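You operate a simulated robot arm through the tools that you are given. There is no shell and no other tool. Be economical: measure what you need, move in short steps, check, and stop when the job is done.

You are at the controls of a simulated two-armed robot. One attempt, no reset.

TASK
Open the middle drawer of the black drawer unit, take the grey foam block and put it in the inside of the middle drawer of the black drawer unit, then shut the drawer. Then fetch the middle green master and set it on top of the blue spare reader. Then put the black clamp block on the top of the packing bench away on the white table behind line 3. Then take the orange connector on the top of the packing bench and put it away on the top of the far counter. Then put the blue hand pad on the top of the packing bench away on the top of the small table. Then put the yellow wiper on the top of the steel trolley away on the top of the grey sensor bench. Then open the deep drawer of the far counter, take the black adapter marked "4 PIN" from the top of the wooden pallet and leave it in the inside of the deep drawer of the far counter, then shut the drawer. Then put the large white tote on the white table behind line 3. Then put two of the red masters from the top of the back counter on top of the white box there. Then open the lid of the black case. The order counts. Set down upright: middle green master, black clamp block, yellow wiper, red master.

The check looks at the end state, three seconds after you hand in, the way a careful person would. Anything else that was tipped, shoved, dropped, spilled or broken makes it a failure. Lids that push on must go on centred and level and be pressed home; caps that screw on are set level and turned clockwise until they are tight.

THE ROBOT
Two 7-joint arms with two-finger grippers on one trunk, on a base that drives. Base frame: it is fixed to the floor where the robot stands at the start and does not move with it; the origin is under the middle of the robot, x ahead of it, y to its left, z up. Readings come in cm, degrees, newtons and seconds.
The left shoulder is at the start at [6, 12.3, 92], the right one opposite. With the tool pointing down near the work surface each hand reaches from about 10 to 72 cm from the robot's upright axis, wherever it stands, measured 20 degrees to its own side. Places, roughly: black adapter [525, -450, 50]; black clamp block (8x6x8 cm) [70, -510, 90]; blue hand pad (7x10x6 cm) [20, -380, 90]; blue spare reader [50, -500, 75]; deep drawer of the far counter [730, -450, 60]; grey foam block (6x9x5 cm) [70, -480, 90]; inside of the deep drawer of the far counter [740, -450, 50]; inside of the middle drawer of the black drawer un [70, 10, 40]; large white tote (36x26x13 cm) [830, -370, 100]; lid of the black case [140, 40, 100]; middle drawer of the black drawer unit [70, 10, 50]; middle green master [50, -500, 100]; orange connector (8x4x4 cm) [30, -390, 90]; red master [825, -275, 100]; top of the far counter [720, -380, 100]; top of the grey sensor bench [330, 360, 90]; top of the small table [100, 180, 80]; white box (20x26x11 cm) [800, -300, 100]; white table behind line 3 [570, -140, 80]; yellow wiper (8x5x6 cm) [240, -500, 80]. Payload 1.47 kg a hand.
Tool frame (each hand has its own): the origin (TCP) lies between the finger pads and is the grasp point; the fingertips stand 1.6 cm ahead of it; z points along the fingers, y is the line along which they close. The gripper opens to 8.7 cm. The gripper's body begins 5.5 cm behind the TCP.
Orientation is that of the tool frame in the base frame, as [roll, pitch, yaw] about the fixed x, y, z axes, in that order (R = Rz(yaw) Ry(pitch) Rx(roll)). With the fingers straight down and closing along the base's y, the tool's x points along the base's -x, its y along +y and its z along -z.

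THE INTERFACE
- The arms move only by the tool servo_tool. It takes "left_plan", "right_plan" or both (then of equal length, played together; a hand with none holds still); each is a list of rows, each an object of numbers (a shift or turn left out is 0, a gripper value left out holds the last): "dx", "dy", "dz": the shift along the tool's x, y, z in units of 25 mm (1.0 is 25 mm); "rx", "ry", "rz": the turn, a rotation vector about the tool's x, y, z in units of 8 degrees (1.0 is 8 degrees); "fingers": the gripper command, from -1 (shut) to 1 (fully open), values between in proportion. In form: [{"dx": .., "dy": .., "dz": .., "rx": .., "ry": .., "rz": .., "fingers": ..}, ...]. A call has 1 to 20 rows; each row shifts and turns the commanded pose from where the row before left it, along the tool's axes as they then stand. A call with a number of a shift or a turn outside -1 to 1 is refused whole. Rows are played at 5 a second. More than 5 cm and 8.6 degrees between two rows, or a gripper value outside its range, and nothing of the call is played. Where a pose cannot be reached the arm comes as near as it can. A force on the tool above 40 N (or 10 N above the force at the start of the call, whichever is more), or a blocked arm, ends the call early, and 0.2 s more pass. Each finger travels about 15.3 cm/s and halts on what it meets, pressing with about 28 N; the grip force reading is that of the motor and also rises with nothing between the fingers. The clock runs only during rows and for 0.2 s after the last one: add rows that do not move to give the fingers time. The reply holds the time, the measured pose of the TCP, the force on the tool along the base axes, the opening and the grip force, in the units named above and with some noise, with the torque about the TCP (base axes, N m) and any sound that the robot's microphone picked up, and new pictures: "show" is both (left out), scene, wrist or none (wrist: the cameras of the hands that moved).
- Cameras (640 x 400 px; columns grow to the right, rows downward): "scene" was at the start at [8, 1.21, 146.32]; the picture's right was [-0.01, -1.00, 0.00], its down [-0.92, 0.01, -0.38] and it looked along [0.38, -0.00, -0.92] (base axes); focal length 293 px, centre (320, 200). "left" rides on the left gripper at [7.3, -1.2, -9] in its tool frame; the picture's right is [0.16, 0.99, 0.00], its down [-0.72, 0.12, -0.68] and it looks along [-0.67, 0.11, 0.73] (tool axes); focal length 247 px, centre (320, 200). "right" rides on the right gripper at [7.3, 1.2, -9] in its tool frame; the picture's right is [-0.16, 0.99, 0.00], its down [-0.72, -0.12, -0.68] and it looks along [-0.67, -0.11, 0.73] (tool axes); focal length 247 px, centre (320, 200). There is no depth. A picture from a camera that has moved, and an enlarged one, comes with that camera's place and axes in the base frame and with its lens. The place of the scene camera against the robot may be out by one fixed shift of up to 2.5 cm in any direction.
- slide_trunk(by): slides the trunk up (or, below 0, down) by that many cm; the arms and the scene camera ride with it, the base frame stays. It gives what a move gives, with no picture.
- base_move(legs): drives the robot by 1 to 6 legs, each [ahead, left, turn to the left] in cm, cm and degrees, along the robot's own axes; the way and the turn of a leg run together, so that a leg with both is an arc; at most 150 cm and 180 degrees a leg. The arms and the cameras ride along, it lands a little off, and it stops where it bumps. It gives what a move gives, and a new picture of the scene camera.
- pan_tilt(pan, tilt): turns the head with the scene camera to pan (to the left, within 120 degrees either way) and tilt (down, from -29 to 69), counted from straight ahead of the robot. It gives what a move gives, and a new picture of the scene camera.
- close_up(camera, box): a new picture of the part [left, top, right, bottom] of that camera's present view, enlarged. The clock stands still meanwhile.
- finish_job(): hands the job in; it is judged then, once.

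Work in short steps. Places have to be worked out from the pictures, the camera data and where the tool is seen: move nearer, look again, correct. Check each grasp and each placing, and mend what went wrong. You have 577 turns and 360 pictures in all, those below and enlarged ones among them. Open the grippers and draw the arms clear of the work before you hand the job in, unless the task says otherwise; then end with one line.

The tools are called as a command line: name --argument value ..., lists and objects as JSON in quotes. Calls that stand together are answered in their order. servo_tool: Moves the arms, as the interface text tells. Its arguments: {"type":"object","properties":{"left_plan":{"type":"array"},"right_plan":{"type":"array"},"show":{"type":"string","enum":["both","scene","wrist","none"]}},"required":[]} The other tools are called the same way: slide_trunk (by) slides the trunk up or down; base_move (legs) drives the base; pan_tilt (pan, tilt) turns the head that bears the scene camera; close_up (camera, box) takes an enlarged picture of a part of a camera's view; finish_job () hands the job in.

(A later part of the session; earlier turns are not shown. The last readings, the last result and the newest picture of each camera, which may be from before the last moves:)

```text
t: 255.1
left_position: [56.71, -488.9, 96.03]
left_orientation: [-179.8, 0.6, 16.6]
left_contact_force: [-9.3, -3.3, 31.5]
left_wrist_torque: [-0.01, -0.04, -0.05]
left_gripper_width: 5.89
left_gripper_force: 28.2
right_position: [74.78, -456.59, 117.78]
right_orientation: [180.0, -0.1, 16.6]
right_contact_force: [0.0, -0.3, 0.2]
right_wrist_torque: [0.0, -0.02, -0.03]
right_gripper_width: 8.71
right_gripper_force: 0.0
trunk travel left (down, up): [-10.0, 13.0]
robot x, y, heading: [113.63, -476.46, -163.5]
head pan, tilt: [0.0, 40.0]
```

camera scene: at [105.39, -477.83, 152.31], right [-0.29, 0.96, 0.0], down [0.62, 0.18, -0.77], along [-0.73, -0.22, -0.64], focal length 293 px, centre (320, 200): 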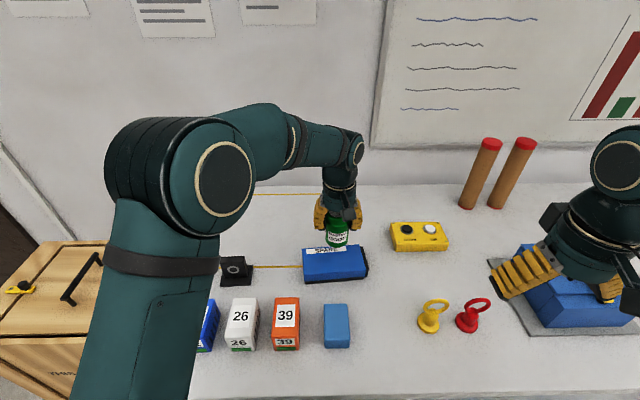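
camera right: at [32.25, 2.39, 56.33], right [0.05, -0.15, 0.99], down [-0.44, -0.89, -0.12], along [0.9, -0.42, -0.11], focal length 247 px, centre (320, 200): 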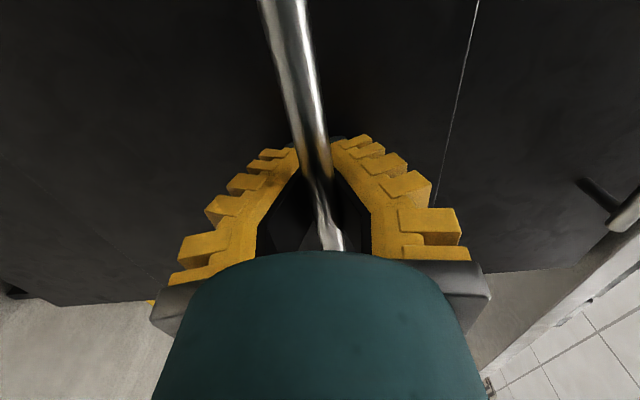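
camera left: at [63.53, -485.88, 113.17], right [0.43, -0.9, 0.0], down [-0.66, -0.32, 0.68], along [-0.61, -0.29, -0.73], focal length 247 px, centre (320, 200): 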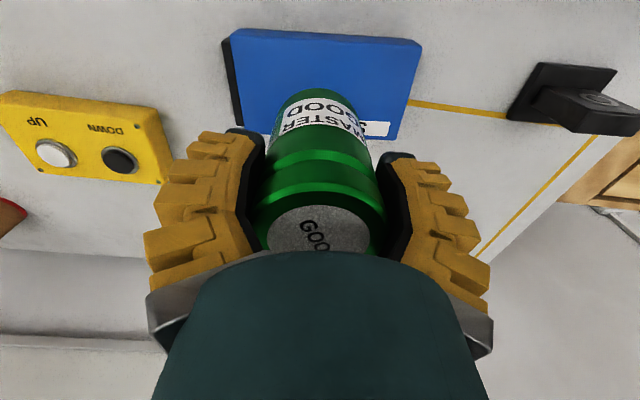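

In contact. I ease off, release, and lift clear.

servo_tool --left_plan '[{"dz": -0.12}, {"dz": 0, "fingers": -0.2}, {"fingers": 1}, {"fingers": 1}, {"fingers": 1}, {"dz": -0.5}, {"dz": -1}, {"dz": -1}, {"dz": -1}, {"dz": -1}, {"dz": -1}, {"dz": -1}, {"dz": -1}]' --show "both"

```text
t: 257.9
left_position: [56.97, -488.93, 114.77]
left_orientation: [179.9, 0.0, 16.4]
left_contact_force: [0.1, 0.0, -0.6]
left_wrist_torque: [0.03, 0.02, 0.0]
left_gripper_width: 8.7
left_gripper_force: 0.1
right_position: [74.69, -456.59, 117.66]
right_orientation: [180.0, -0.2, 16.6]
right_contact_force: [0.5, 1.2, 0.0]
right_wrist_torque: [0.02, -0.03, 0.0]
right_gripper_width: 8.69
right_gripper_force: 0.1
trunk travel left (down, up): [-10.0, 13.0]
robot x, y, heading: [113.25, -476.46, -163.3]
head pan, tilt: [0.0, 40.0]
camera scene: at [105.46, -477.77, 152.32], right [-0.29, 0.96, 0.0], down [0.62, 0.18, -0.77], along [-0.73, -0.22, -0.64], focal length 293 px, centre (320, 200)
camera left: at [63.55, -485.79, 123.82], right [0.43, -0.9, 0.0], down [-0.66, -0.32, 0.68], along [-0.61, -0.29, -0.73], focal length 247 px, centre (320, 200)
```

scene: 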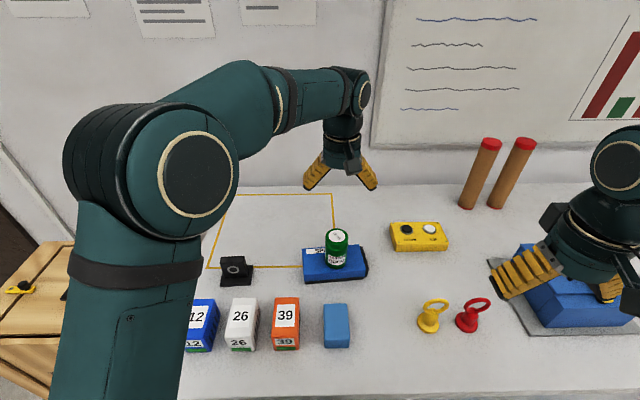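
left: 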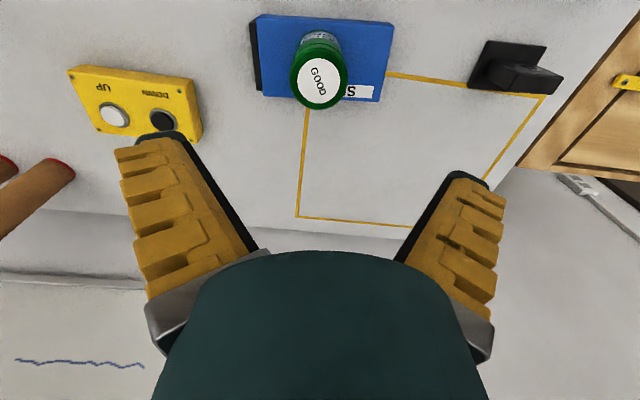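

The green master stands upright on the reader. Next the black clamp block: I move the left hand over it (≈[66, -513]).

servo_tool --left_plan '[{"dx": 0.08, "dy": 1}, {"dx": 0.08, "dy": 1}, {"dx": 0.08, "dy": 1}, {"dx": 0.08, "dy": 1}, {"dx": 0.08, "dy": 1}, {"dx": 0.08, "dy": 1}, {"dx": 0.08, "dy": 1}, {"dx": 0.08, "dy": 1}, {"dx": 0.08, "dy": 1}, {"dx": 0.08, "dy": 1}]' --show "wrist"

```text
t: 260.1
left_position: [65.95, -512.42, 114.65]
left_orientation: [180.0, 0.0, 16.6]
left_contact_force: [0.4, -0.4, 0.0]
left_wrist_torque: [0.01, -0.02, 0.02]
left_gripper_width: 8.7
left_gripper_force: 0.0
right_position: [74.71, -456.58, 117.68]
right_orientation: [180.0, 0.0, 16.6]
right_contact_force: [0.0, -0.8, -0.3]
right_wrist_torque: [0.02, 0.01, 0.01]
right_gripper_width: 8.72
right_gripper_force: 0.0
trunk travel left (down, up): [-10.0, 13.0]
robot x, y, heading: [113.2, -476.63, -163.3]
head pan, tilt: [0.0, 40.0]
camera left: at [72.61, -509.24, 123.72], right [0.43, -0.9, 0.0], down [-0.66, -0.32, 0.68], along [-0.61, -0.29, -0.73], focal length 247 px, centre (320, 200)
```

left: 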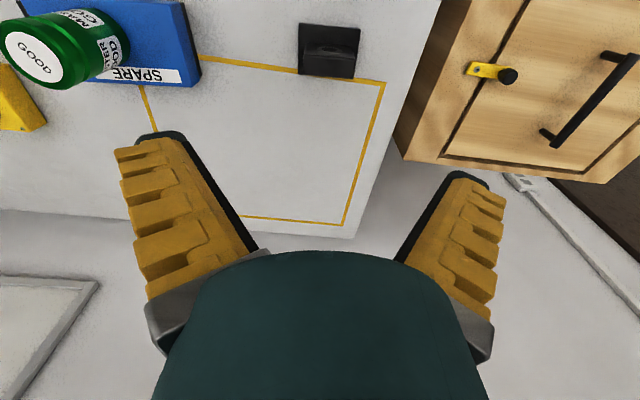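

I take an enlarged look at the clamp's shape.

close_up --camera "left" --box '[260, 0, 400, 90]'

close_up --camera "scene" --box '[190, 230, 290, 300]'

```text
4.44 times, centred on (330, 45) of left
camera zoom: at [72.61, -509.24, 123.72], right [0.43, -0.9, 0.0], down [-0.66, -0.32, 0.68], along [-0.61, -0.29, -0.73], focal length 1098 px, centre (276, 889)
```

zoom: 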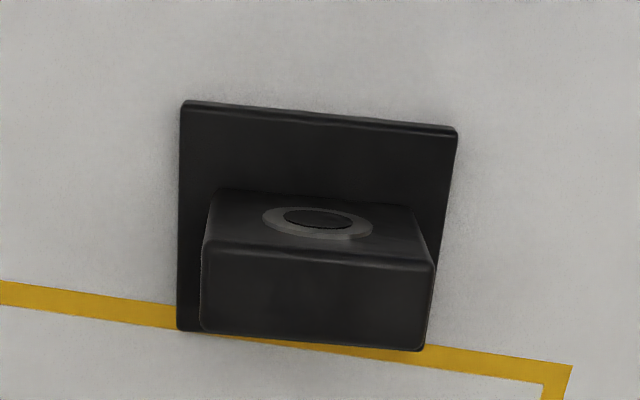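

```text
5.71 times, centred on (240, 265) of scene
camera zoom: at [105.47, -477.83, 152.31], right [-0.29, 0.96, 0.0], down [0.62, 0.18, -0.77], along [-0.73, -0.22, -0.64], focal length 1672 px, centre (777, -171)
```

zoom: 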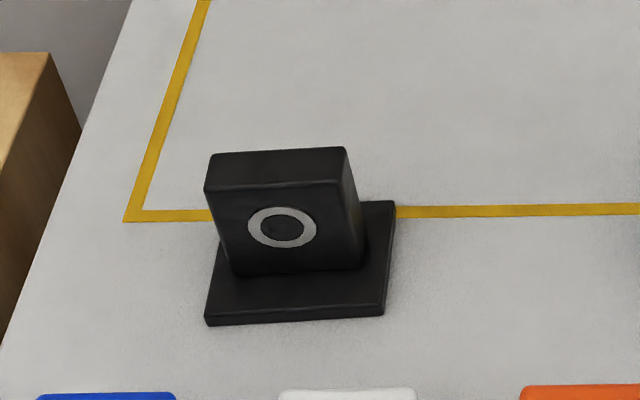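

I centre on the upright, turn 4° to match it, and descend to just above for a check.

servo_tool --left_plan '[{"dx": -0.16, "dy": 0.41, "rz": -0.46}, {"dz": 1}, {"dz": 1}, {"dz": 1}, {"dz": 1}, {"dz": 1}, {"dz": 1}, {"dz": 1}]' --show "wrist"

```text
t: 261.9
left_position: [65.7, -513.42, 97.19]
left_orientation: [179.9, 0.0, 20.2]
left_contact_force: [-0.2, -0.3, -0.3]
left_wrist_torque: [0.03, 0.0, -0.03]
left_gripper_width: 8.7
left_gripper_force: 0.2
right_position: [74.7, -456.56, 117.74]
right_orientation: [-180.0, -0.1, 16.6]
right_contact_force: [0.1, 0.0, -0.7]
right_wrist_torque: [0.0, -0.02, -0.01]
right_gripper_width: 8.72
right_gripper_force: 0.1
trunk travel left (down, up): [-10.0, 13.0]
robot x, y, heading: [113.62, -476.12, -163.3]
head pan, tilt: [0.0, 40.0]
camera left: at [72.16, -509.81, 106.2], right [0.49, -0.87, 0.0], down [-0.64, -0.36, 0.68], along [-0.59, -0.33, -0.73], focal length 247 px, centre (320, 200)
```

left: 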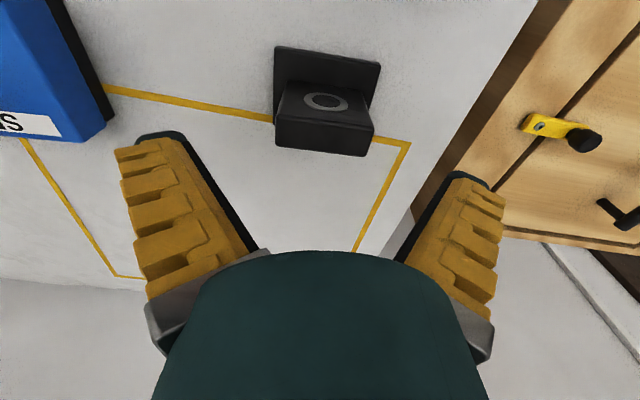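

Well aligned. I descend to grip the upright and lift.

servo_tool --left_plan '[{"dz": 1}, {"dz": 1}, {"dz": 1}, {"fingers": -1}, {"fingers": -1}, {"fingers": -1}, {"fingers": -1}, {"dz": -1}, {"dz": -1}, {"dz": -1}, {"dz": -1}]' --show "wrist"

```text
t: 264.3
left_position: [65.79, -513.51, 99.73]
left_orientation: [179.9, -0.1, 20.2]
left_contact_force: [1.2, -0.1, -1.3]
left_wrist_torque: [-0.03, -0.01, 0.01]
left_gripper_width: 6.73
left_gripper_force: 27.9
right_position: [74.72, -456.55, 117.7]
right_orientation: [180.0, -0.1, 16.6]
right_contact_force: [0.9, 0.7, -0.3]
right_wrist_torque: [0.02, -0.01, 0.0]
right_gripper_width: 8.7
right_gripper_force: 0.1
trunk travel left (down, up): [-10.0, 13.0]
robot x, y, heading: [113.38, -476.11, -163.2]
head pan, tilt: [0.0, 40.0]
camera left: at [72.25, -509.85, 108.74], right [0.49, -0.87, 0.0], down [-0.64, -0.36, 0.68], along [-0.59, -0.33, -0.73], focal length 247 px, centre (320, 200)
```

left: 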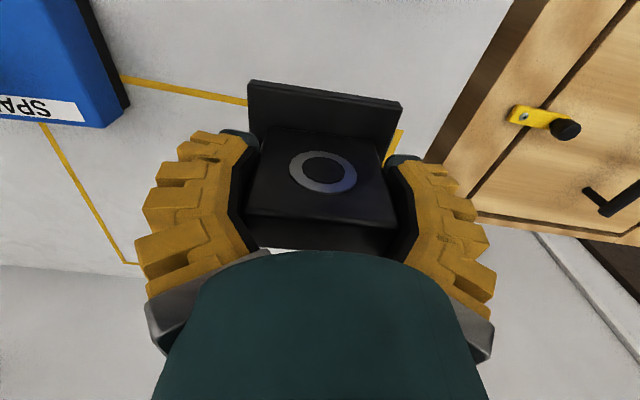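

Clamp held. I raise and retract it, back away from the bench and turn around to see the room.

servo_tool --left_plan '[{"dz": -1}, {"dz": -1}, {"dz": -1}, {"dz": -1}, {"dz": -1}, {"dz": -1}, {"dz": -1}, {"dx": 1}, {"dx": 1}, {"dx": 1}, {"dx": 1}, {"dx": 1}, {"dx": 1}]' --show "none"

pan_tilt --pan 0 --tilt 18

base_move --legs '[[-27, 0, 0], [0, 0, 180]]'

```text
t: 267.1
left_position: [79.94, -508.24, 117.2]
left_orientation: [179.9, 0.2, 20.2]
left_contact_force: [0.9, 0.1, -2.4]
left_wrist_torque: [-0.03, 0.03, 0.01]
left_gripper_width: 6.71
left_gripper_force: 27.8
right_position: [74.67, -456.65, 117.75]
right_orientation: [180.0, -0.2, 16.6]
right_contact_force: [0.2, 0.0, 0.3]
right_wrist_torque: [0.0, 0.02, -0.03]
right_gripper_width: 8.68
right_gripper_force: 0.0
trunk travel left (down, up): [-10.0, 13.0]
robot x, y, heading: [113.25, -476.42, -163.6]
head pan, tilt: [0.0, 40.0]
```

```text
t: 267.9
left_position: [79.77, -508.25, 117.2]
left_orientation: [179.9, 0.0, 20.2]
left_contact_force: [0.6, -0.4, -1.6]
left_wrist_torque: [0.02, -0.01, -0.01]
left_gripper_width: 6.7
left_gripper_force: 27.9
right_position: [74.62, -456.53, 117.68]
right_orientation: [180.0, -0.1, 16.6]
right_contact_force: [-1.0, 0.6, 1.0]
right_wrist_torque: [0.01, 0.01, 0.04]
right_gripper_width: 8.69
right_gripper_force: 0.1
trunk travel left (down, up): [-10.0, 13.0]
robot x, y, heading: [113.37, -476.45, -163.5]
head pan, tilt: [0.0, 18.0]
camera scene: at [104.64, -478.02, 155.77], right [-0.29, 0.96, 0.0], down [0.3, 0.09, -0.95], along [-0.91, -0.27, -0.31], focal length 293 px, centre (320, 200)
```

scene: 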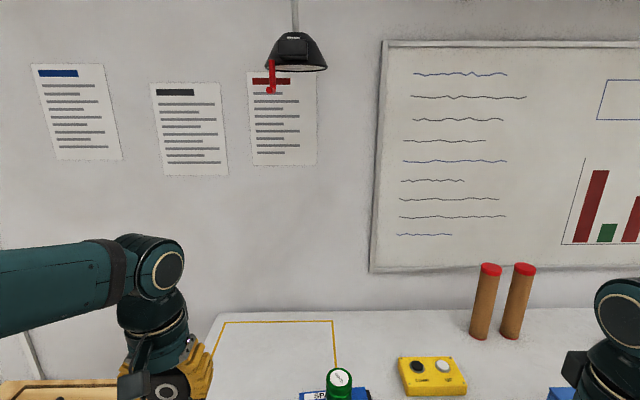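

```text
t: 277.1
left_position: [173.14, -437.24, 117.01]
left_orientation: [179.9, 0.0, -160.6]
left_contact_force: [-0.4, -0.4, -1.3]
left_wrist_torque: [-0.04, 0.02, -0.01]
left_gripper_width: 6.62
left_gripper_force: 27.7
right_position: [177.6, -488.87, 117.68]
right_orientation: [-180.0, -0.2, -164.1]
right_contact_force: [-0.7, -0.4, 0.7]
right_wrist_torque: [0.02, -0.01, 0.01]
right_gripper_width: 8.73
right_gripper_force: 0.1
trunk travel left (down, up): [-10.0, 13.0]
robot x, y, heading: [139.19, -468.51, 15.5]
head pan, tilt: [0.0, 18.0]
camera scene: at [150.37, -464.52, 155.78], right [0.27, -0.96, 0.0], down [-0.3, -0.08, -0.95], along [0.92, 0.26, -0.31], focal length 293 px, centre (320, 200)
```

scene: 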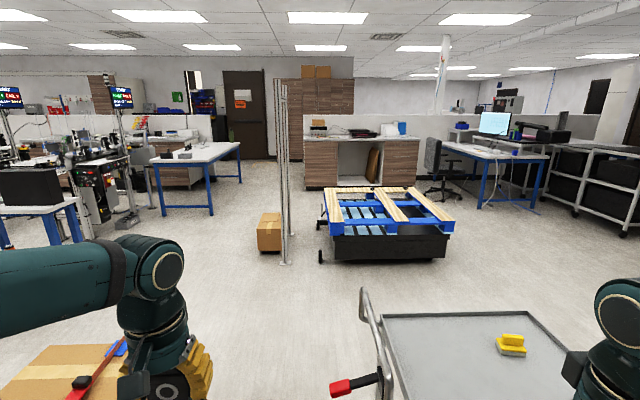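

I can see the room: white table (behind line 3) at left, far counter beyond, blue-pallet table in the centre, trolley with the wiper in front. I drive round the cardboard box's left side to the long side of the white table.

base_move --legs '[[0, 135, 1.5], [120, 0, 0], [120, -20, 0], [100, -20, 0]]'

```text
t: 305.5
left_position: [475.13, -248.81, 117.04]
left_orientation: [179.9, 0.0, -160.1]
left_contact_force: [0.1, 1.2, -2.0]
left_wrist_torque: [0.02, -0.02, 0.03]
left_gripper_width: 6.62
left_gripper_force: 27.9
right_position: [480.09, -300.41, 117.5]
right_orientation: [179.9, -0.1, -163.7]
right_contact_force: [0.8, -0.3, -0.7]
right_wrist_torque: [-0.02, 0.02, -0.02]
right_gripper_width: 8.7
right_gripper_force: 0.2
trunk travel left (down, up): [-10.0, 13.0]
robot x, y, heading: [441.44, -280.7, 16.3]
head pan, tilt: [0.0, 18.0]
camera scene: at [452.65, -276.35, 155.78], right [0.28, -0.96, 0.0], down [-0.3, -0.09, -0.95], along [0.91, 0.27, -0.31], focal length 293 px, centre (320, 200)
```

scene: 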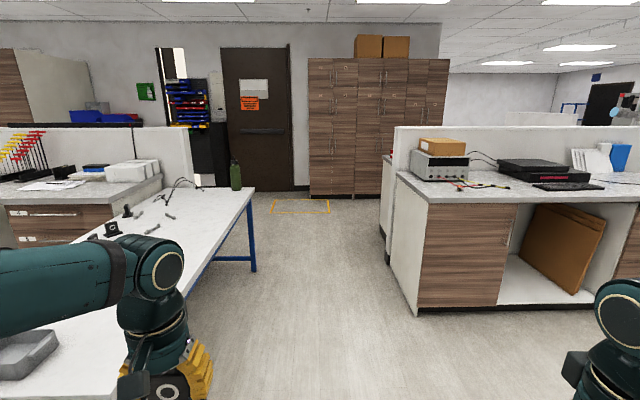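

The table's long edge is along my left. I drive beside it, turn to face it and look down.

pan_tilt --pan 0 --tilt 40

base_move --legs '[[125, 0, 0.7], [0, 0, 90]]'

```text
t: 306.4
left_position: [475.14, -248.8, 117.11]
left_orientation: [179.9, 0.0, -160.2]
left_contact_force: [-0.6, 0.2, -1.3]
left_wrist_torque: [0.01, 0.03, -0.02]
left_gripper_width: 6.6
left_gripper_force: 27.7
right_position: [480.03, -300.26, 117.67]
right_orientation: [180.0, 0.0, -163.7]
right_contact_force: [-0.1, -0.3, 0.1]
right_wrist_torque: [0.0, 0.02, 0.03]
right_gripper_width: 8.71
right_gripper_force: 0.1
trunk travel left (down, up): [-10.0, 13.0]
robot x, y, heading: [441.62, -280.49, 16.3]
head pan, tilt: [0.0, 40.0]
camera scene: at [451.81, -276.59, 152.32], right [0.28, -0.96, 0.0], down [-0.62, -0.18, -0.77], along [0.74, 0.22, -0.64], focal length 293 px, centre (320, 200)
```

scene: 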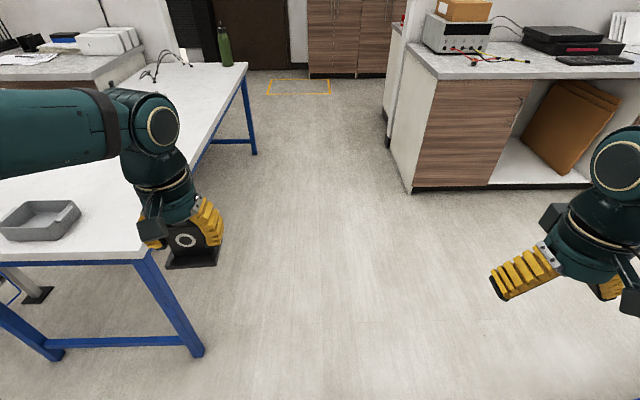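

```text
t: 316.5
left_position: [529.42, -210.74, 117.18]
left_orientation: [180.0, -0.1, -70.3]
left_contact_force: [-0.2, 0.0, -1.5]
left_wrist_torque: [-0.02, 0.01, 0.03]
left_gripper_width: 6.62
left_gripper_force: 28.2
right_position: [581.05, -205.95, 117.72]
right_orientation: [179.9, -0.1, -73.9]
right_contact_force: [-0.1, -0.3, 0.0]
right_wrist_torque: [0.0, -0.01, 0.0]
right_gripper_width: 8.69
right_gripper_force: 0.1
trunk travel left (down, up): [-10.0, 13.0]
robot x, y, heading: [561.09, -244.34, 106.1]
head pan, tilt: [0.0, 40.0]
camera scene: at [559.71, -234.01, 152.31], right [0.96, 0.28, 0.0], down [0.18, -0.62, -0.77], along [-0.21, 0.74, -0.64], focal length 293 px, centre (320, 200)
```

scene: 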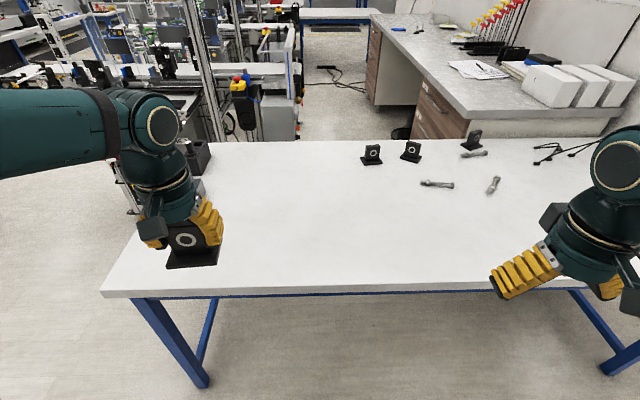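

The near part of the table is free; its top is at z≈82, edge at about 56 cm from me. I drive 20 cm ahead and bring the clamp over it.

base_move --legs '[[20, 0, 0]]'

servo_tool --left_plan '[{"dx": -1}, {"dx": -1}, {"dx": -1}, {"dx": -1}, {"dx": -1}, {"dx": -1}, {"dz": 1}, {"dz": 1}, {"dz": 1}, {"dz": 1}, {"dz": 1}, {"dz": 1}, {"dz": 1}, {"dz": 1}, {"dz": 1}, {"dz": 1}]' --show "both"

```text
t: 318.1
left_position: [523.95, -191.36, 117.1]
left_orientation: [179.9, 0.1, -70.3]
left_contact_force: [-0.4, 0.9, -1.8]
left_wrist_torque: [0.01, 0.01, -0.01]
left_gripper_width: 6.63
left_gripper_force: 28.0
right_position: [575.44, -186.49, 117.69]
right_orientation: [-179.9, -0.1, -73.8]
right_contact_force: [0.1, 0.3, 0.0]
right_wrist_torque: [-0.02, 0.0, -0.03]
right_gripper_width: 8.71
right_gripper_force: 0.1
trunk travel left (down, up): [-10.0, 13.0]
robot x, y, heading: [555.44, -224.91, 106.1]
head pan, tilt: [0.0, 40.0]
camera scene: at [554.09, -214.59, 152.3], right [0.96, 0.28, 0.0], down [0.18, -0.62, -0.77], along [-0.21, 0.74, -0.64], focal length 293 px, centre (320, 200)
```

scene: 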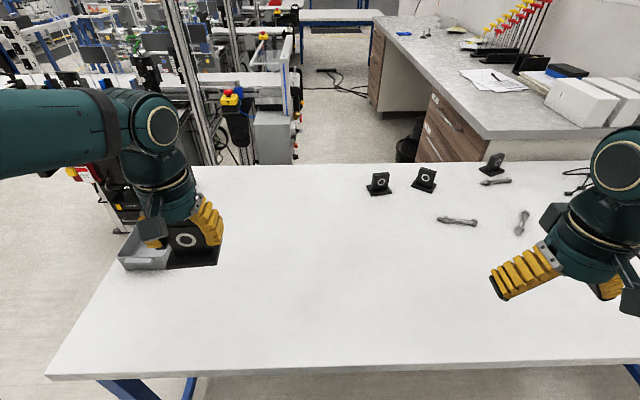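

```text
t: 321.5
left_position: [518.81, -177.27, 91.97]
left_orientation: [179.9, 0.0, -70.3]
left_contact_force: [-0.7, 0.2, -0.8]
left_wrist_torque: [-0.02, 0.0, 0.0]
left_gripper_width: 6.65
left_gripper_force: 27.6
right_position: [575.41, -186.62, 117.55]
right_orientation: [180.0, -0.2, -73.8]
right_contact_force: [-0.5, 0.6, -0.2]
right_wrist_torque: [0.0, 0.03, -0.02]
right_gripper_width: 8.68
right_gripper_force: 0.0
trunk travel left (down, up): [-10.0, 13.0]
robot x, y, heading: [555.3, -225.46, 106.3]
head pan, tilt: [0.0, 40.0]
camera scene: at [554.1, -214.66, 152.31], right [0.96, 0.28, 0.0], down [0.18, -0.62, -0.77], along [-0.21, 0.74, -0.64], focal length 293 px, centre (320, 200)
camera left: at [522.36, -183.81, 101.03], right [-0.88, -0.48, 0.0], down [-0.35, 0.64, 0.68], along [-0.33, 0.6, -0.73], focal length 247 px, centre (320, 200)
```

scene: 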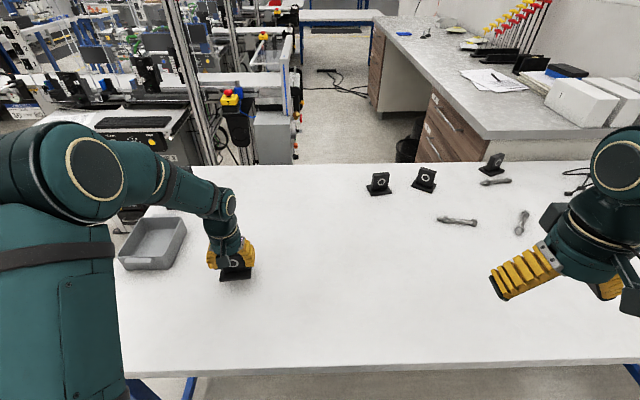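
left: 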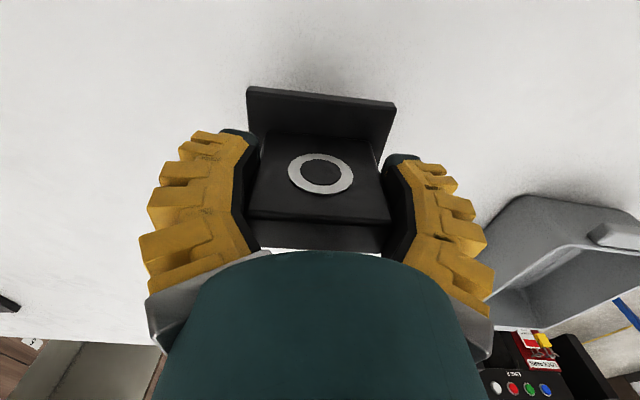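

Free spot under the clamp. I lower carefully.

servo_tool --left_plan '[{"dz": 0.7}, {"dz": 0.5}, {"dz": 0.1}, {"dz": 0.1}, {"dz": 0.1}, {"dz": 0.1}, {"dz": 0}]' --show "none"

```text
t: 323.1
left_position: [518.76, -177.34, 88.22]
left_orientation: [179.9, 0.2, -70.2]
left_contact_force: [1.1, -2.3, 18.4]
left_wrist_torque: [0.18, 0.95, 0.11]
left_gripper_width: 6.59
left_gripper_force: 28.1
right_position: [575.55, -186.73, 117.63]
right_orientation: [179.9, -0.1, -73.8]
right_contact_force: [-0.3, 0.7, 0.4]
right_wrist_torque: [-0.05, 0.03, 0.0]
right_gripper_width: 8.69
right_gripper_force: 0.1
trunk travel left (down, up): [-10.0, 13.0]
robot x, y, heading: [555.67, -224.64, 106.1]
head pan, tilt: [0.0, 40.0]
```

Touching at one edge; I release gently so it settles, then lift.

servo_tool --left_plan '[{"dz": 0.05}, {"fingers": 0.6}, {"fingers": 0.7}, {"fingers": 1}, {"fingers": 1}, {"dz": -0.5}, {"dz": -1}, {"dz": -1}, {"dz": -1}, {"dz": -1}, {"dz": -1}, {"dz": -1}, {"dz": -1}]' --show "both"

```text
t: 325.9
left_position: [518.89, -177.32, 106.7]
left_orientation: [180.0, 0.0, -70.3]
left_contact_force: [0.9, -1.0, 0.9]
left_wrist_torque: [-0.01, 0.02, -0.01]
left_gripper_width: 8.7
left_gripper_force: 0.0
right_position: [575.48, -186.64, 117.62]
right_orientation: [180.0, -0.1, -73.8]
right_contact_force: [-0.6, 0.7, 0.3]
right_wrist_torque: [-0.01, -0.01, -0.02]
right_gripper_width: 8.72
right_gripper_force: 0.0
trunk travel left (down, up): [-10.0, 13.0]
robot x, y, heading: [555.43, -225.05, 106.2]
head pan, tilt: [0.0, 40.0]
camera scene: at [554.14, -214.74, 152.32], right [0.96, 0.28, 0.0], down [0.18, -0.62, -0.77], along [-0.21, 0.74, -0.64], focal length 293 px, centre (320, 200)
camera left: at [522.44, -183.77, 115.88], right [-0.88, -0.48, 0.0], down [-0.35, 0.64, 0.68], along [-0.33, 0.6, -0.73], focal length 247 px, centre (320, 200)
```

scene: 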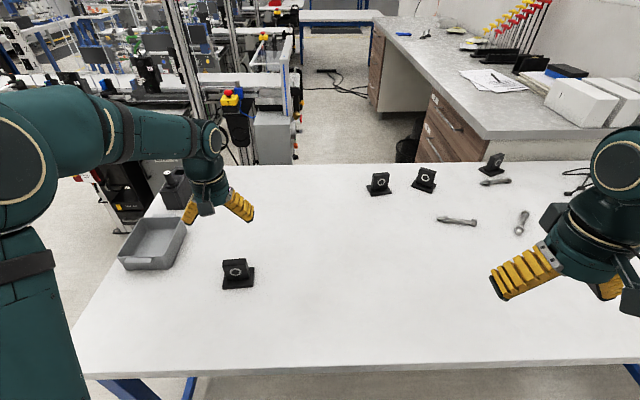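
left: 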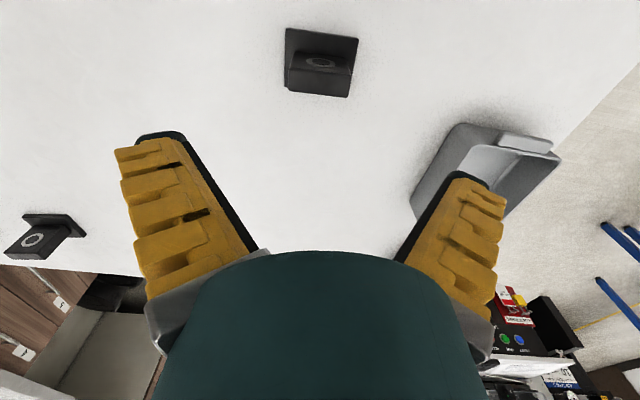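

Clamp stands upright on the white table. Now back along the same path to the packing bench for the orange connector.

servo_tool --left_plan '[{"dz": -1, "dx": 1}, {"dz": -1, "dx": 1}, {"dz": -1, "dx": 1}, {"dz": -1, "dx": 1}, {"dx": 1}, {"dx": 1}]' --show "none"

base_move --legs '[[-20, 0, 0], [0, 0, -89.2], [-125, 0, 0], [-100, 20, 0], [-120, 20, 0], [-120, 0, 0]]'

base_move --legs '[[0, 0, 180]]'

```text
t: 327.3
left_position: [523.83, -191.47, 116.89]
left_orientation: [179.9, 0.0, -70.4]
left_contact_force: [0.3, -0.6, -0.4]
left_wrist_torque: [0.0, 0.02, -0.02]
left_gripper_width: 8.7
left_gripper_force: 0.1
right_position: [575.52, -186.61, 117.67]
right_orientation: [-180.0, -0.1, -73.7]
right_contact_force: [0.0, -0.2, -0.9]
right_wrist_torque: [0.0, -0.03, -0.01]
right_gripper_width: 8.67
right_gripper_force: 0.0
trunk travel left (down, up): [-10.0, 13.0]
robot x, y, heading: [555.09, -224.86, 106.4]
head pan, tilt: [0.0, 40.0]
```

```text
t: 354.9
left_position: [137.2, -313.09, 116.85]
left_orientation: [179.9, 0.0, -158.7]
left_contact_force: [0.8, -0.1, 0.7]
left_wrist_torque: [0.01, -0.03, 0.02]
left_gripper_width: 8.7
left_gripper_force: 0.1
right_position: [143.49, -364.6, 117.65]
right_orientation: [-180.0, -0.1, -162.3]
right_contact_force: [0.7, 0.0, 0.1]
right_wrist_torque: [-0.03, 0.01, 0.02]
right_gripper_width: 8.69
right_gripper_force: 0.2
trunk travel left (down, up): [-10.0, 13.0]
robot x, y, heading: [104.62, -345.55, 17.6]
head pan, tilt: [0.0, 40.0]
camera scene: at [114.8, -341.49, 152.32], right [0.3, -0.95, 0.0], down [-0.61, -0.2, -0.77], along [0.73, 0.23, -0.64], focal length 293 px, centre (320, 200)
```

scene: 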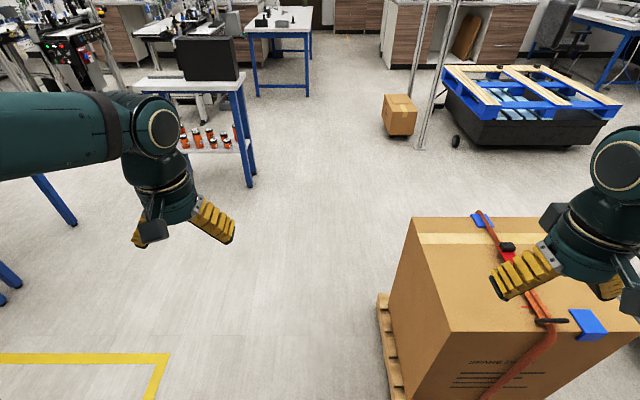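

```text
t: 362.6
left_position: [70.68, -377.09, 116.95]
left_orientation: [179.9, 0.0, 19.5]
left_contact_force: [0.0, -0.1, 0.5]
left_wrist_torque: [0.02, 0.03, 0.0]
left_gripper_width: 8.72
left_gripper_force: 0.0
right_position: [66.14, -325.47, 117.57]
right_orientation: [-180.0, -0.1, 15.9]
right_contact_force: [0.0, -0.7, -0.8]
right_wrist_torque: [0.01, -0.04, -0.01]
right_gripper_width: 8.69
right_gripper_force: 0.0
trunk travel left (down, up): [-10.0, 13.0]
robot x, y, heading: [104.46, -345.61, -164.0]
head pan, tilt: [0.0, 40.0]
camera scene: at [96.65, -346.99, 152.31], right [-0.27, 0.96, 0.0], down [0.62, 0.18, -0.77], along [-0.74, -0.21, -0.64], focal length 293 px, centre (320, 200)
```

scene: 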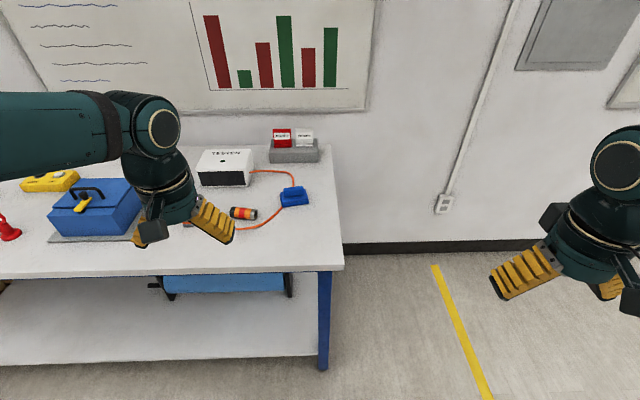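

I step closer to this end of the bench and enlarge the view of the orange connector and blue pad.

base_move --legs '[[22, 8, 1]]'

close_up --camera "scene" --box '[180, 140, 400, 300]'

```text
t: 364.3
left_position: [52.56, -391.65, 116.74]
left_orientation: [180.0, 0.0, 20.6]
left_contact_force: [-0.8, 0.2, -0.4]
left_wrist_torque: [-0.01, -0.04, -0.01]
left_gripper_width: 8.71
left_gripper_force: 0.1
right_position: [47.01, -340.07, 117.56]
right_orientation: [180.0, -0.2, 17.1]
right_contact_force: [-0.6, -0.5, 0.7]
right_wrist_torque: [0.01, -0.01, -0.01]
right_gripper_width: 8.7
right_gripper_force: 0.2
trunk travel left (down, up): [-10.0, 13.0]
robot x, y, heading: [85.71, -359.42, -163.0]
head pan, tilt: [0.0, 40.0]
camera scene: at [77.9, -361.09, 152.3], right [-0.29, 0.96, 0.0], down [0.62, 0.19, -0.77], along [-0.73, -0.22, -0.64], focal length 293 px, centre (320, 200)
```

scene: 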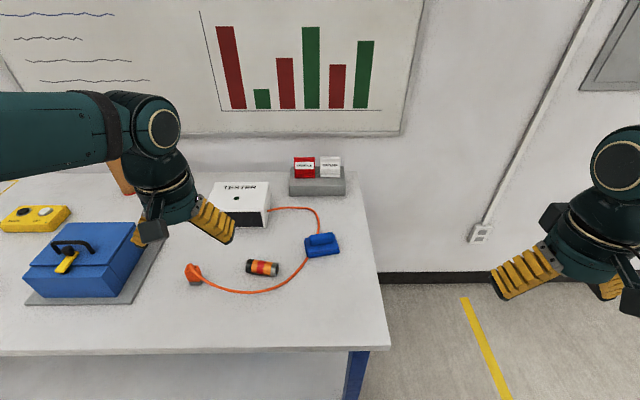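

```text
2.50 times, centred on (290, 220) of scene
camera zoom: at [77.9, -361.09, 152.3], right [-0.29, 0.96, 0.0], down [0.62, 0.19, -0.77], along [-0.73, -0.22, -0.64], focal length 732 px, centre (395, 150)
```

zoom: 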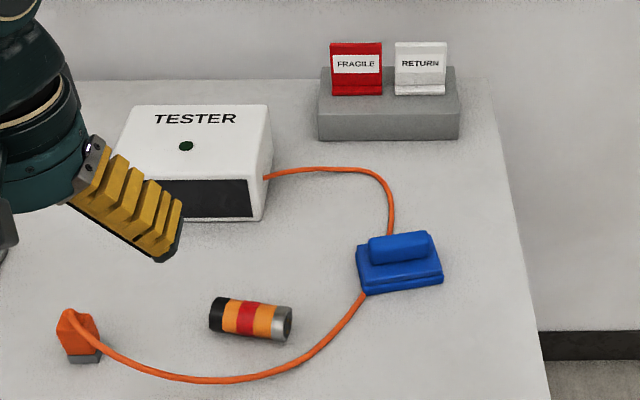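

The cylinder (about [35, -390], lying along the bench) is the connector; the blue pad rests on the cable. I bring the left hand above it, turned to close across its diameter.

servo_tool --left_plan '[{"dx": -0.915, "dy": -0.424}, {"dx": -0.915, "dy": -0.424}, {"dx": -0.915, "dy": -0.424}, {"dx": -0.915, "dy": -0.424}, {"dx": -0.915, "dy": -0.424}, {"dx": -0.915, "dy": -0.424}, {"dx": -0.915, "dy": -0.424}, {"rz": -0.96}, {"rz": -0.96}, {"rz": -0.96}, {"rz": -0.96}, {"rz": -0.96}, {"rz": -0.96}, {"rz": -0.96}, {"rz": -0.96}, {"rz": -0.96}, {"rz": -0.96}]' --show "wrist"

```text
t: 367.9
left_position: [34.96, -390.23, 116.65]
left_orientation: [-180.0, 0.2, 97.4]
left_contact_force: [0.0, -0.4, -0.2]
left_wrist_torque: [-0.01, 0.0, 0.02]
left_gripper_width: 8.71
left_gripper_force: 0.0
right_position: [47.01, -340.05, 117.63]
right_orientation: [-180.0, -0.1, 16.9]
right_contact_force: [-0.8, -0.3, -0.2]
right_wrist_torque: [0.0, -0.02, -0.01]
right_gripper_width: 8.69
right_gripper_force: 0.1
trunk travel left (down, up): [-10.0, 13.0]
robot x, y, heading: [85.87, -359.81, -162.8]
head pan, tilt: [0.0, 40.0]
camera left: at [32.91, -383.22, 125.84], right [0.96, 0.29, 0.0], down [0.21, -0.7, 0.68], along [0.19, -0.65, -0.73], focal length 247 px, centre (320, 200)
```

left: 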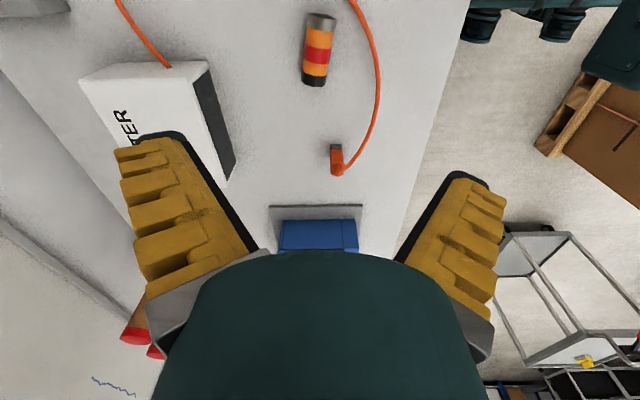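

Aligned with the connector. I descend and grip.

servo_tool --left_plan '[{"dz": 1}, {"dz": 1}, {"dz": 1}, {"dz": 1}, {"dz": 1}, {"dz": 1}, {"dz": 1}, {"dz": 1}, {"dz": 1}, {"dz": 1}, {"dz": 1}, {"dz": 0.9}, {"fingers": -1}, {"fingers": -1}, {"fingers": -1}, {"fingers": -1}, {"dz": -1}, {"dz": -1}, {"dz": -1}, {"dz": -1}]' --show "wrist"

```text
t: 372.1
left_position: [34.98, -390.31, 97.05]
left_orientation: [-180.0, 0.2, 97.3]
left_contact_force: [-0.2, -0.4, -0.7]
left_wrist_torque: [-0.01, 0.0, -0.03]
left_gripper_width: 2.64
left_gripper_force: 28.3
right_position: [46.94, -339.99, 117.59]
right_orientation: [179.9, -0.1, 17.1]
right_contact_force: [0.3, 0.6, 0.4]
right_wrist_torque: [-0.01, 0.0, -0.01]
right_gripper_width: 8.69
right_gripper_force: 0.1
trunk travel left (down, up): [-10.0, 13.0]
robot x, y, heading: [85.99, -359.21, -162.7]
head pan, tilt: [0.0, 40.0]
camera left: at [33.04, -383.23, 106.13], right [0.96, 0.28, 0.0], down [0.21, -0.7, 0.68], along [0.19, -0.65, -0.73], focal length 247 px, centre (320, 200)
```

left: 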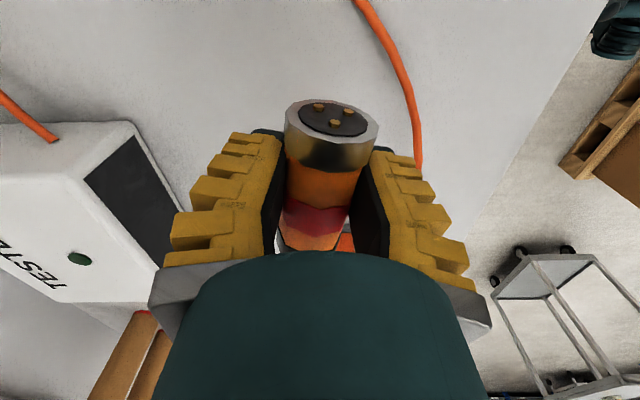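

Connector held. I raise and retract it, then drive to the aisle in front of the far counter.

servo_tool --left_plan '[{"dz": -1}, {"dz": -1}, {"dz": -1}, {"dz": -1}, {"dz": -1}, {"dz": -1}, {"dz": -1}, {"dz": -1}, {"dx": 0.17, "dy": 0.98}, {"dx": 0.17, "dy": 0.98}, {"dx": 0.17, "dy": 0.98}, {"dx": 0.17, "dy": 0.98}, {"dx": 0.17, "dy": 0.98}, {"dx": 0.17, "dy": 0.98}]' --show "none"

base_move --legs '[[-24, -8, 0], [0, 0, 180], [120, 0, 0], [120, -20, 0], [110, -20, 0], [110, -20, 0]]'

```text
t: 375.1
left_position: [49.32, -385.82, 117.18]
left_orientation: [-179.9, 0.1, 97.3]
left_contact_force: [-0.1, -0.2, -0.4]
left_wrist_torque: [0.06, 0.03, -0.05]
left_gripper_width: 2.63
left_gripper_force: 28.4
right_position: [46.94, -340.14, 117.73]
right_orientation: [-180.0, -0.1, 16.9]
right_contact_force: [0.1, -0.4, -0.1]
right_wrist_torque: [-0.02, 0.03, 0.0]
right_gripper_width: 8.71
right_gripper_force: 0.1
trunk travel left (down, up): [-10.0, 13.0]
robot x, y, heading: [85.77, -359.41, -163.2]
head pan, tilt: [0.0, 40.0]
```

```text
t: 406.4
left_position: [595.68, -223.18, 117.15]
left_orientation: [180.0, 0.1, -79.8]
left_contact_force: [-0.2, 0.4, -0.8]
left_wrist_torque: [0.02, 0.02, 0.05]
left_gripper_width: 2.62
left_gripper_force: 28.1
right_position: [600.26, -268.86, 117.68]
right_orientation: [-180.0, -0.2, -160.1]
right_contact_force: [-0.3, -0.4, -0.7]
right_wrist_torque: [-0.02, 0.03, 0.0]
right_gripper_width: 8.69
right_gripper_force: 0.0
trunk travel left (down, up): [-10.0, 13.0]
robot x, y, heading: [560.08, -251.51, 19.8]
head pan, tilt: [0.0, 40.0]
camera scene: at [570.8, -246.9, 152.31], right [0.34, -0.94, 0.0], down [-0.6, -0.22, -0.77], along [0.72, 0.26, -0.64], focal length 293 px, centre (320, 200)
```

scene: 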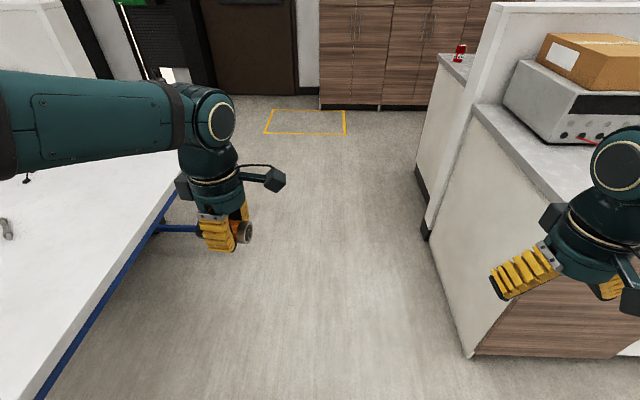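

I straighten up and sidestep right to stand before the far counter.

base_move --legs '[[0, 0, -2.8], [0, -120, 0]]'

```text
t: 417.7
left_position: [632.7, -340.08, 117.03]
left_orientation: [-179.9, 0.1, -82.4]
left_contact_force: [0.1, 0.5, -0.6]
left_wrist_torque: [-0.02, 0.01, 0.0]
left_gripper_width: 2.61
left_gripper_force: 28.1
right_position: [635.21, -385.91, 117.59]
right_orientation: [180.0, -0.1, -162.6]
right_contact_force: [-0.7, -0.2, 0.0]
right_wrist_torque: [0.0, -0.02, 0.02]
right_gripper_width: 8.7
right_gripper_force: 0.2
trunk travel left (down, up): [-10.0, 13.0]
robot x, y, heading: [596.22, -367.06, 17.2]
head pan, tilt: [0.0, 40.0]
camera scene: at [606.66, -362.7, 152.31], right [0.3, -0.95, 0.0], down [-0.61, -0.19, -0.77], along [0.73, 0.23, -0.64], focal length 293 px, centre (320, 200)
```

scene: 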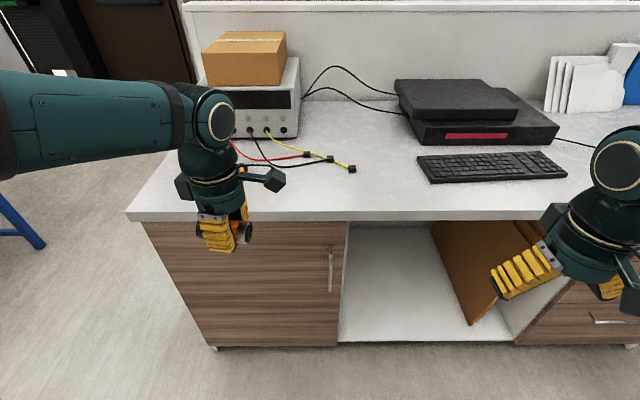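

There is free space at the front-left of the counter, in front of the leads. I drive 28 cm ahead and bring the connector above it.

base_move --legs '[[28, 0, 0]]'

servo_tool --left_plan '[{"dx": -0.165, "dy": -0.985}, {"dx": -0.165, "dy": -0.985}, {"dx": -0.165, "dy": -0.985}, {"dx": -0.165, "dy": -0.985}, {"dx": -0.165, "dy": -0.985}, {"dx": -0.165, "dy": -0.985}, {"dx": -0.165, "dy": -0.985}, {"dx": -0.165, "dy": -0.985}, {"dz": 1}, {"dz": 1}, {"dz": 1}, {"dz": 1}, {"dz": 1}, {"dz": 1}, {"dz": 1}, {"dz": 1}]' --show "both"

```text
t: 419.6
left_position: [659.46, -331.65, 117.09]
left_orientation: [-179.9, 0.1, -82.1]
left_contact_force: [-0.8, 0.3, -1.8]
left_wrist_torque: [-0.02, 0.01, -0.02]
left_gripper_width: 2.62
left_gripper_force: 28.0
right_position: [662.0, -377.5, 117.58]
right_orientation: [-179.9, -0.3, -162.6]
right_contact_force: [0.5, 1.3, -0.3]
right_wrist_torque: [0.01, -0.02, -0.01]
right_gripper_width: 8.7
right_gripper_force: 0.1
trunk travel left (down, up): [-10.0, 13.0]
robot x, y, heading: [622.86, -357.99, 17.4]
head pan, tilt: [0.0, 40.0]
camera scene: at [633.46, -354.25, 152.31], right [0.3, -0.95, 0.0], down [-0.61, -0.19, -0.77], along [0.73, 0.23, -0.64], focal length 293 px, centre (320, 200)
```

scene: 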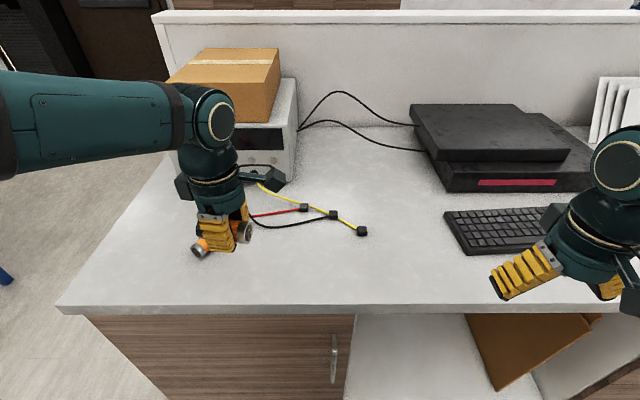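

```text
t: 423.0
left_position: [678.63, -325.66, 98.58]
left_orientation: [-179.2, 0.1, -82.2]
left_contact_force: [-6.8, -2.5, 20.2]
left_wrist_torque: [0.07, 0.39, 0.04]
left_gripper_width: 2.91
left_gripper_force: 28.2
right_position: [661.96, -377.5, 117.67]
right_orientation: [179.9, -0.2, -162.6]
right_contact_force: [0.6, 0.7, -0.6]
right_wrist_torque: [-0.01, 0.04, 0.01]
right_gripper_width: 8.69
right_gripper_force: 0.1
trunk travel left (down, up): [-10.0, 13.0]
robot x, y, heading: [623.05, -358.25, 17.6]
head pan, tilt: [0.0, 40.0]
stopped in row 16 (left hand): the force on the tool passed its limit at 57 N (the readings are from after the stop); the commanded pose is now the measured one
camera scene: at [633.25, -354.34, 152.34], right [0.3, -0.95, 0.0], down [-0.61, -0.19, -0.77], along [0.73, 0.23, -0.64], focal length 293 px, centre (320, 200)
camera left: at [680.66, -332.76, 107.72], right [-0.96, -0.29, -0.01], down [-0.22, 0.7, 0.68], along [-0.19, 0.65, -0.73], focal length 247 px, centre (320, 200)
```

scene: 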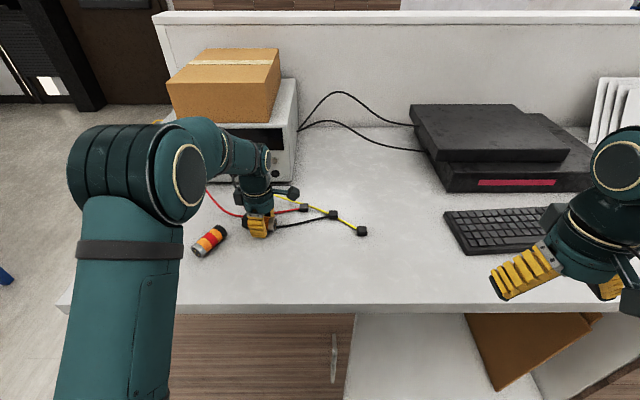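
left: 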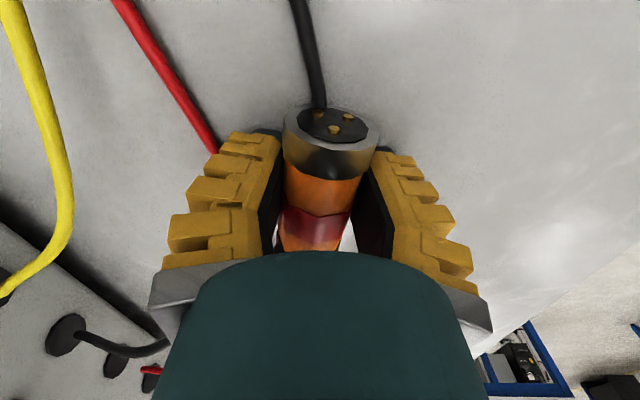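

Counter is higher than I judged (top ≈96) and I'm close to the leads. I lift 5 cm, shift toward the front edge and right, and look.

servo_tool --left_plan '[{"dz": -1}, {"dz": -1}, {"dx": 0.9, "dy": 0.62}, {"dx": 0.9, "dy": 0.62}, {"dx": 0.9, "dy": 0.62}, {"dx": 0.9, "dy": 0.62}, {"dx": 0.9, "dy": 0.62}]' --show "both"

```text
t: 424.6
left_position: [672.32, -337.98, 103.32]
left_orientation: [-179.3, 0.0, -82.1]
left_contact_force: [0.1, -1.0, -0.8]
left_wrist_torque: [0.01, -0.03, 0.0]
left_gripper_width: 2.62
left_gripper_force: 27.6
right_position: [661.91, -377.47, 117.73]
right_orientation: [179.9, -0.1, -162.5]
right_contact_force: [-0.5, 0.2, 0.4]
right_wrist_torque: [0.01, 0.02, -0.01]
right_gripper_width: 8.69
right_gripper_force: 0.0
trunk travel left (down, up): [-10.0, 13.0]
robot x, y, heading: [623.37, -358.48, 17.5]
head pan, tilt: [0.0, 40.0]
camera scene: at [633.33, -354.34, 152.32], right [0.3, -0.95, 0.0], down [-0.61, -0.19, -0.77], along [0.73, 0.23, -0.64], focal length 293 px, centre (320, 200)
camera left: at [674.37, -344.97, 112.38], right [-0.96, -0.29, -0.01], down [-0.22, 0.7, 0.68], along [-0.19, 0.65, -0.73], focal length 247 px, centre (320, 200)
```

scene: 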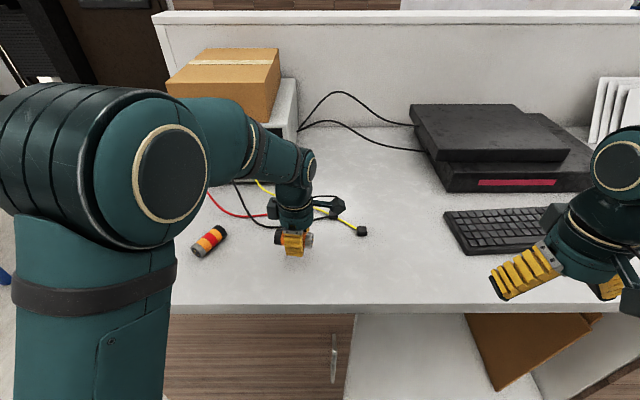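
left: 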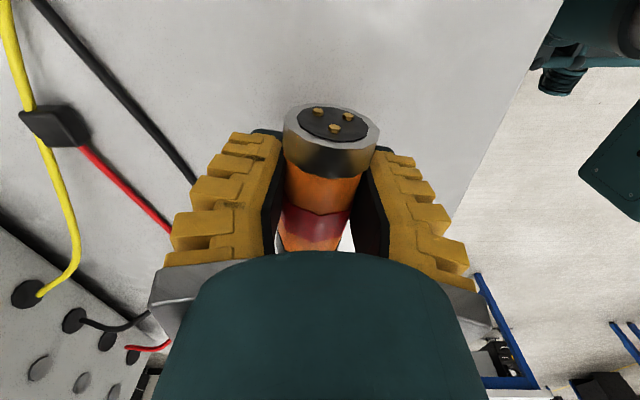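

Clear of the leads now (~10 cm). I lower the connector slowly.

servo_tool --left_plan '[{"dz": 0.8}, {"dz": 0.8}, {"dz": 0.12}, {"dz": 0.12}, {"dz": 0.12}, {"dz": 0}]' --show "none"

```text
t: 426.0
left_position: [672.39, -337.79, 98.48]
left_orientation: [-179.1, 0.1, -82.2]
left_contact_force: [-0.6, 3.5, 29.1]
left_wrist_torque: [0.04, 0.39, 0.02]
left_gripper_width: 3.02
left_gripper_force: 27.8
right_position: [661.79, -377.55, 117.76]
right_orientation: [-180.0, -0.2, -162.5]
right_contact_force: [0.5, 0.0, -0.3]
right_wrist_torque: [0.01, 0.02, 0.0]
right_gripper_width: 8.67
right_gripper_force: 0.1
trunk travel left (down, up): [-10.0, 13.0]
robot x, y, heading: [623.18, -358.48, 17.4]
head pan, tilt: [0.0, 40.0]
```

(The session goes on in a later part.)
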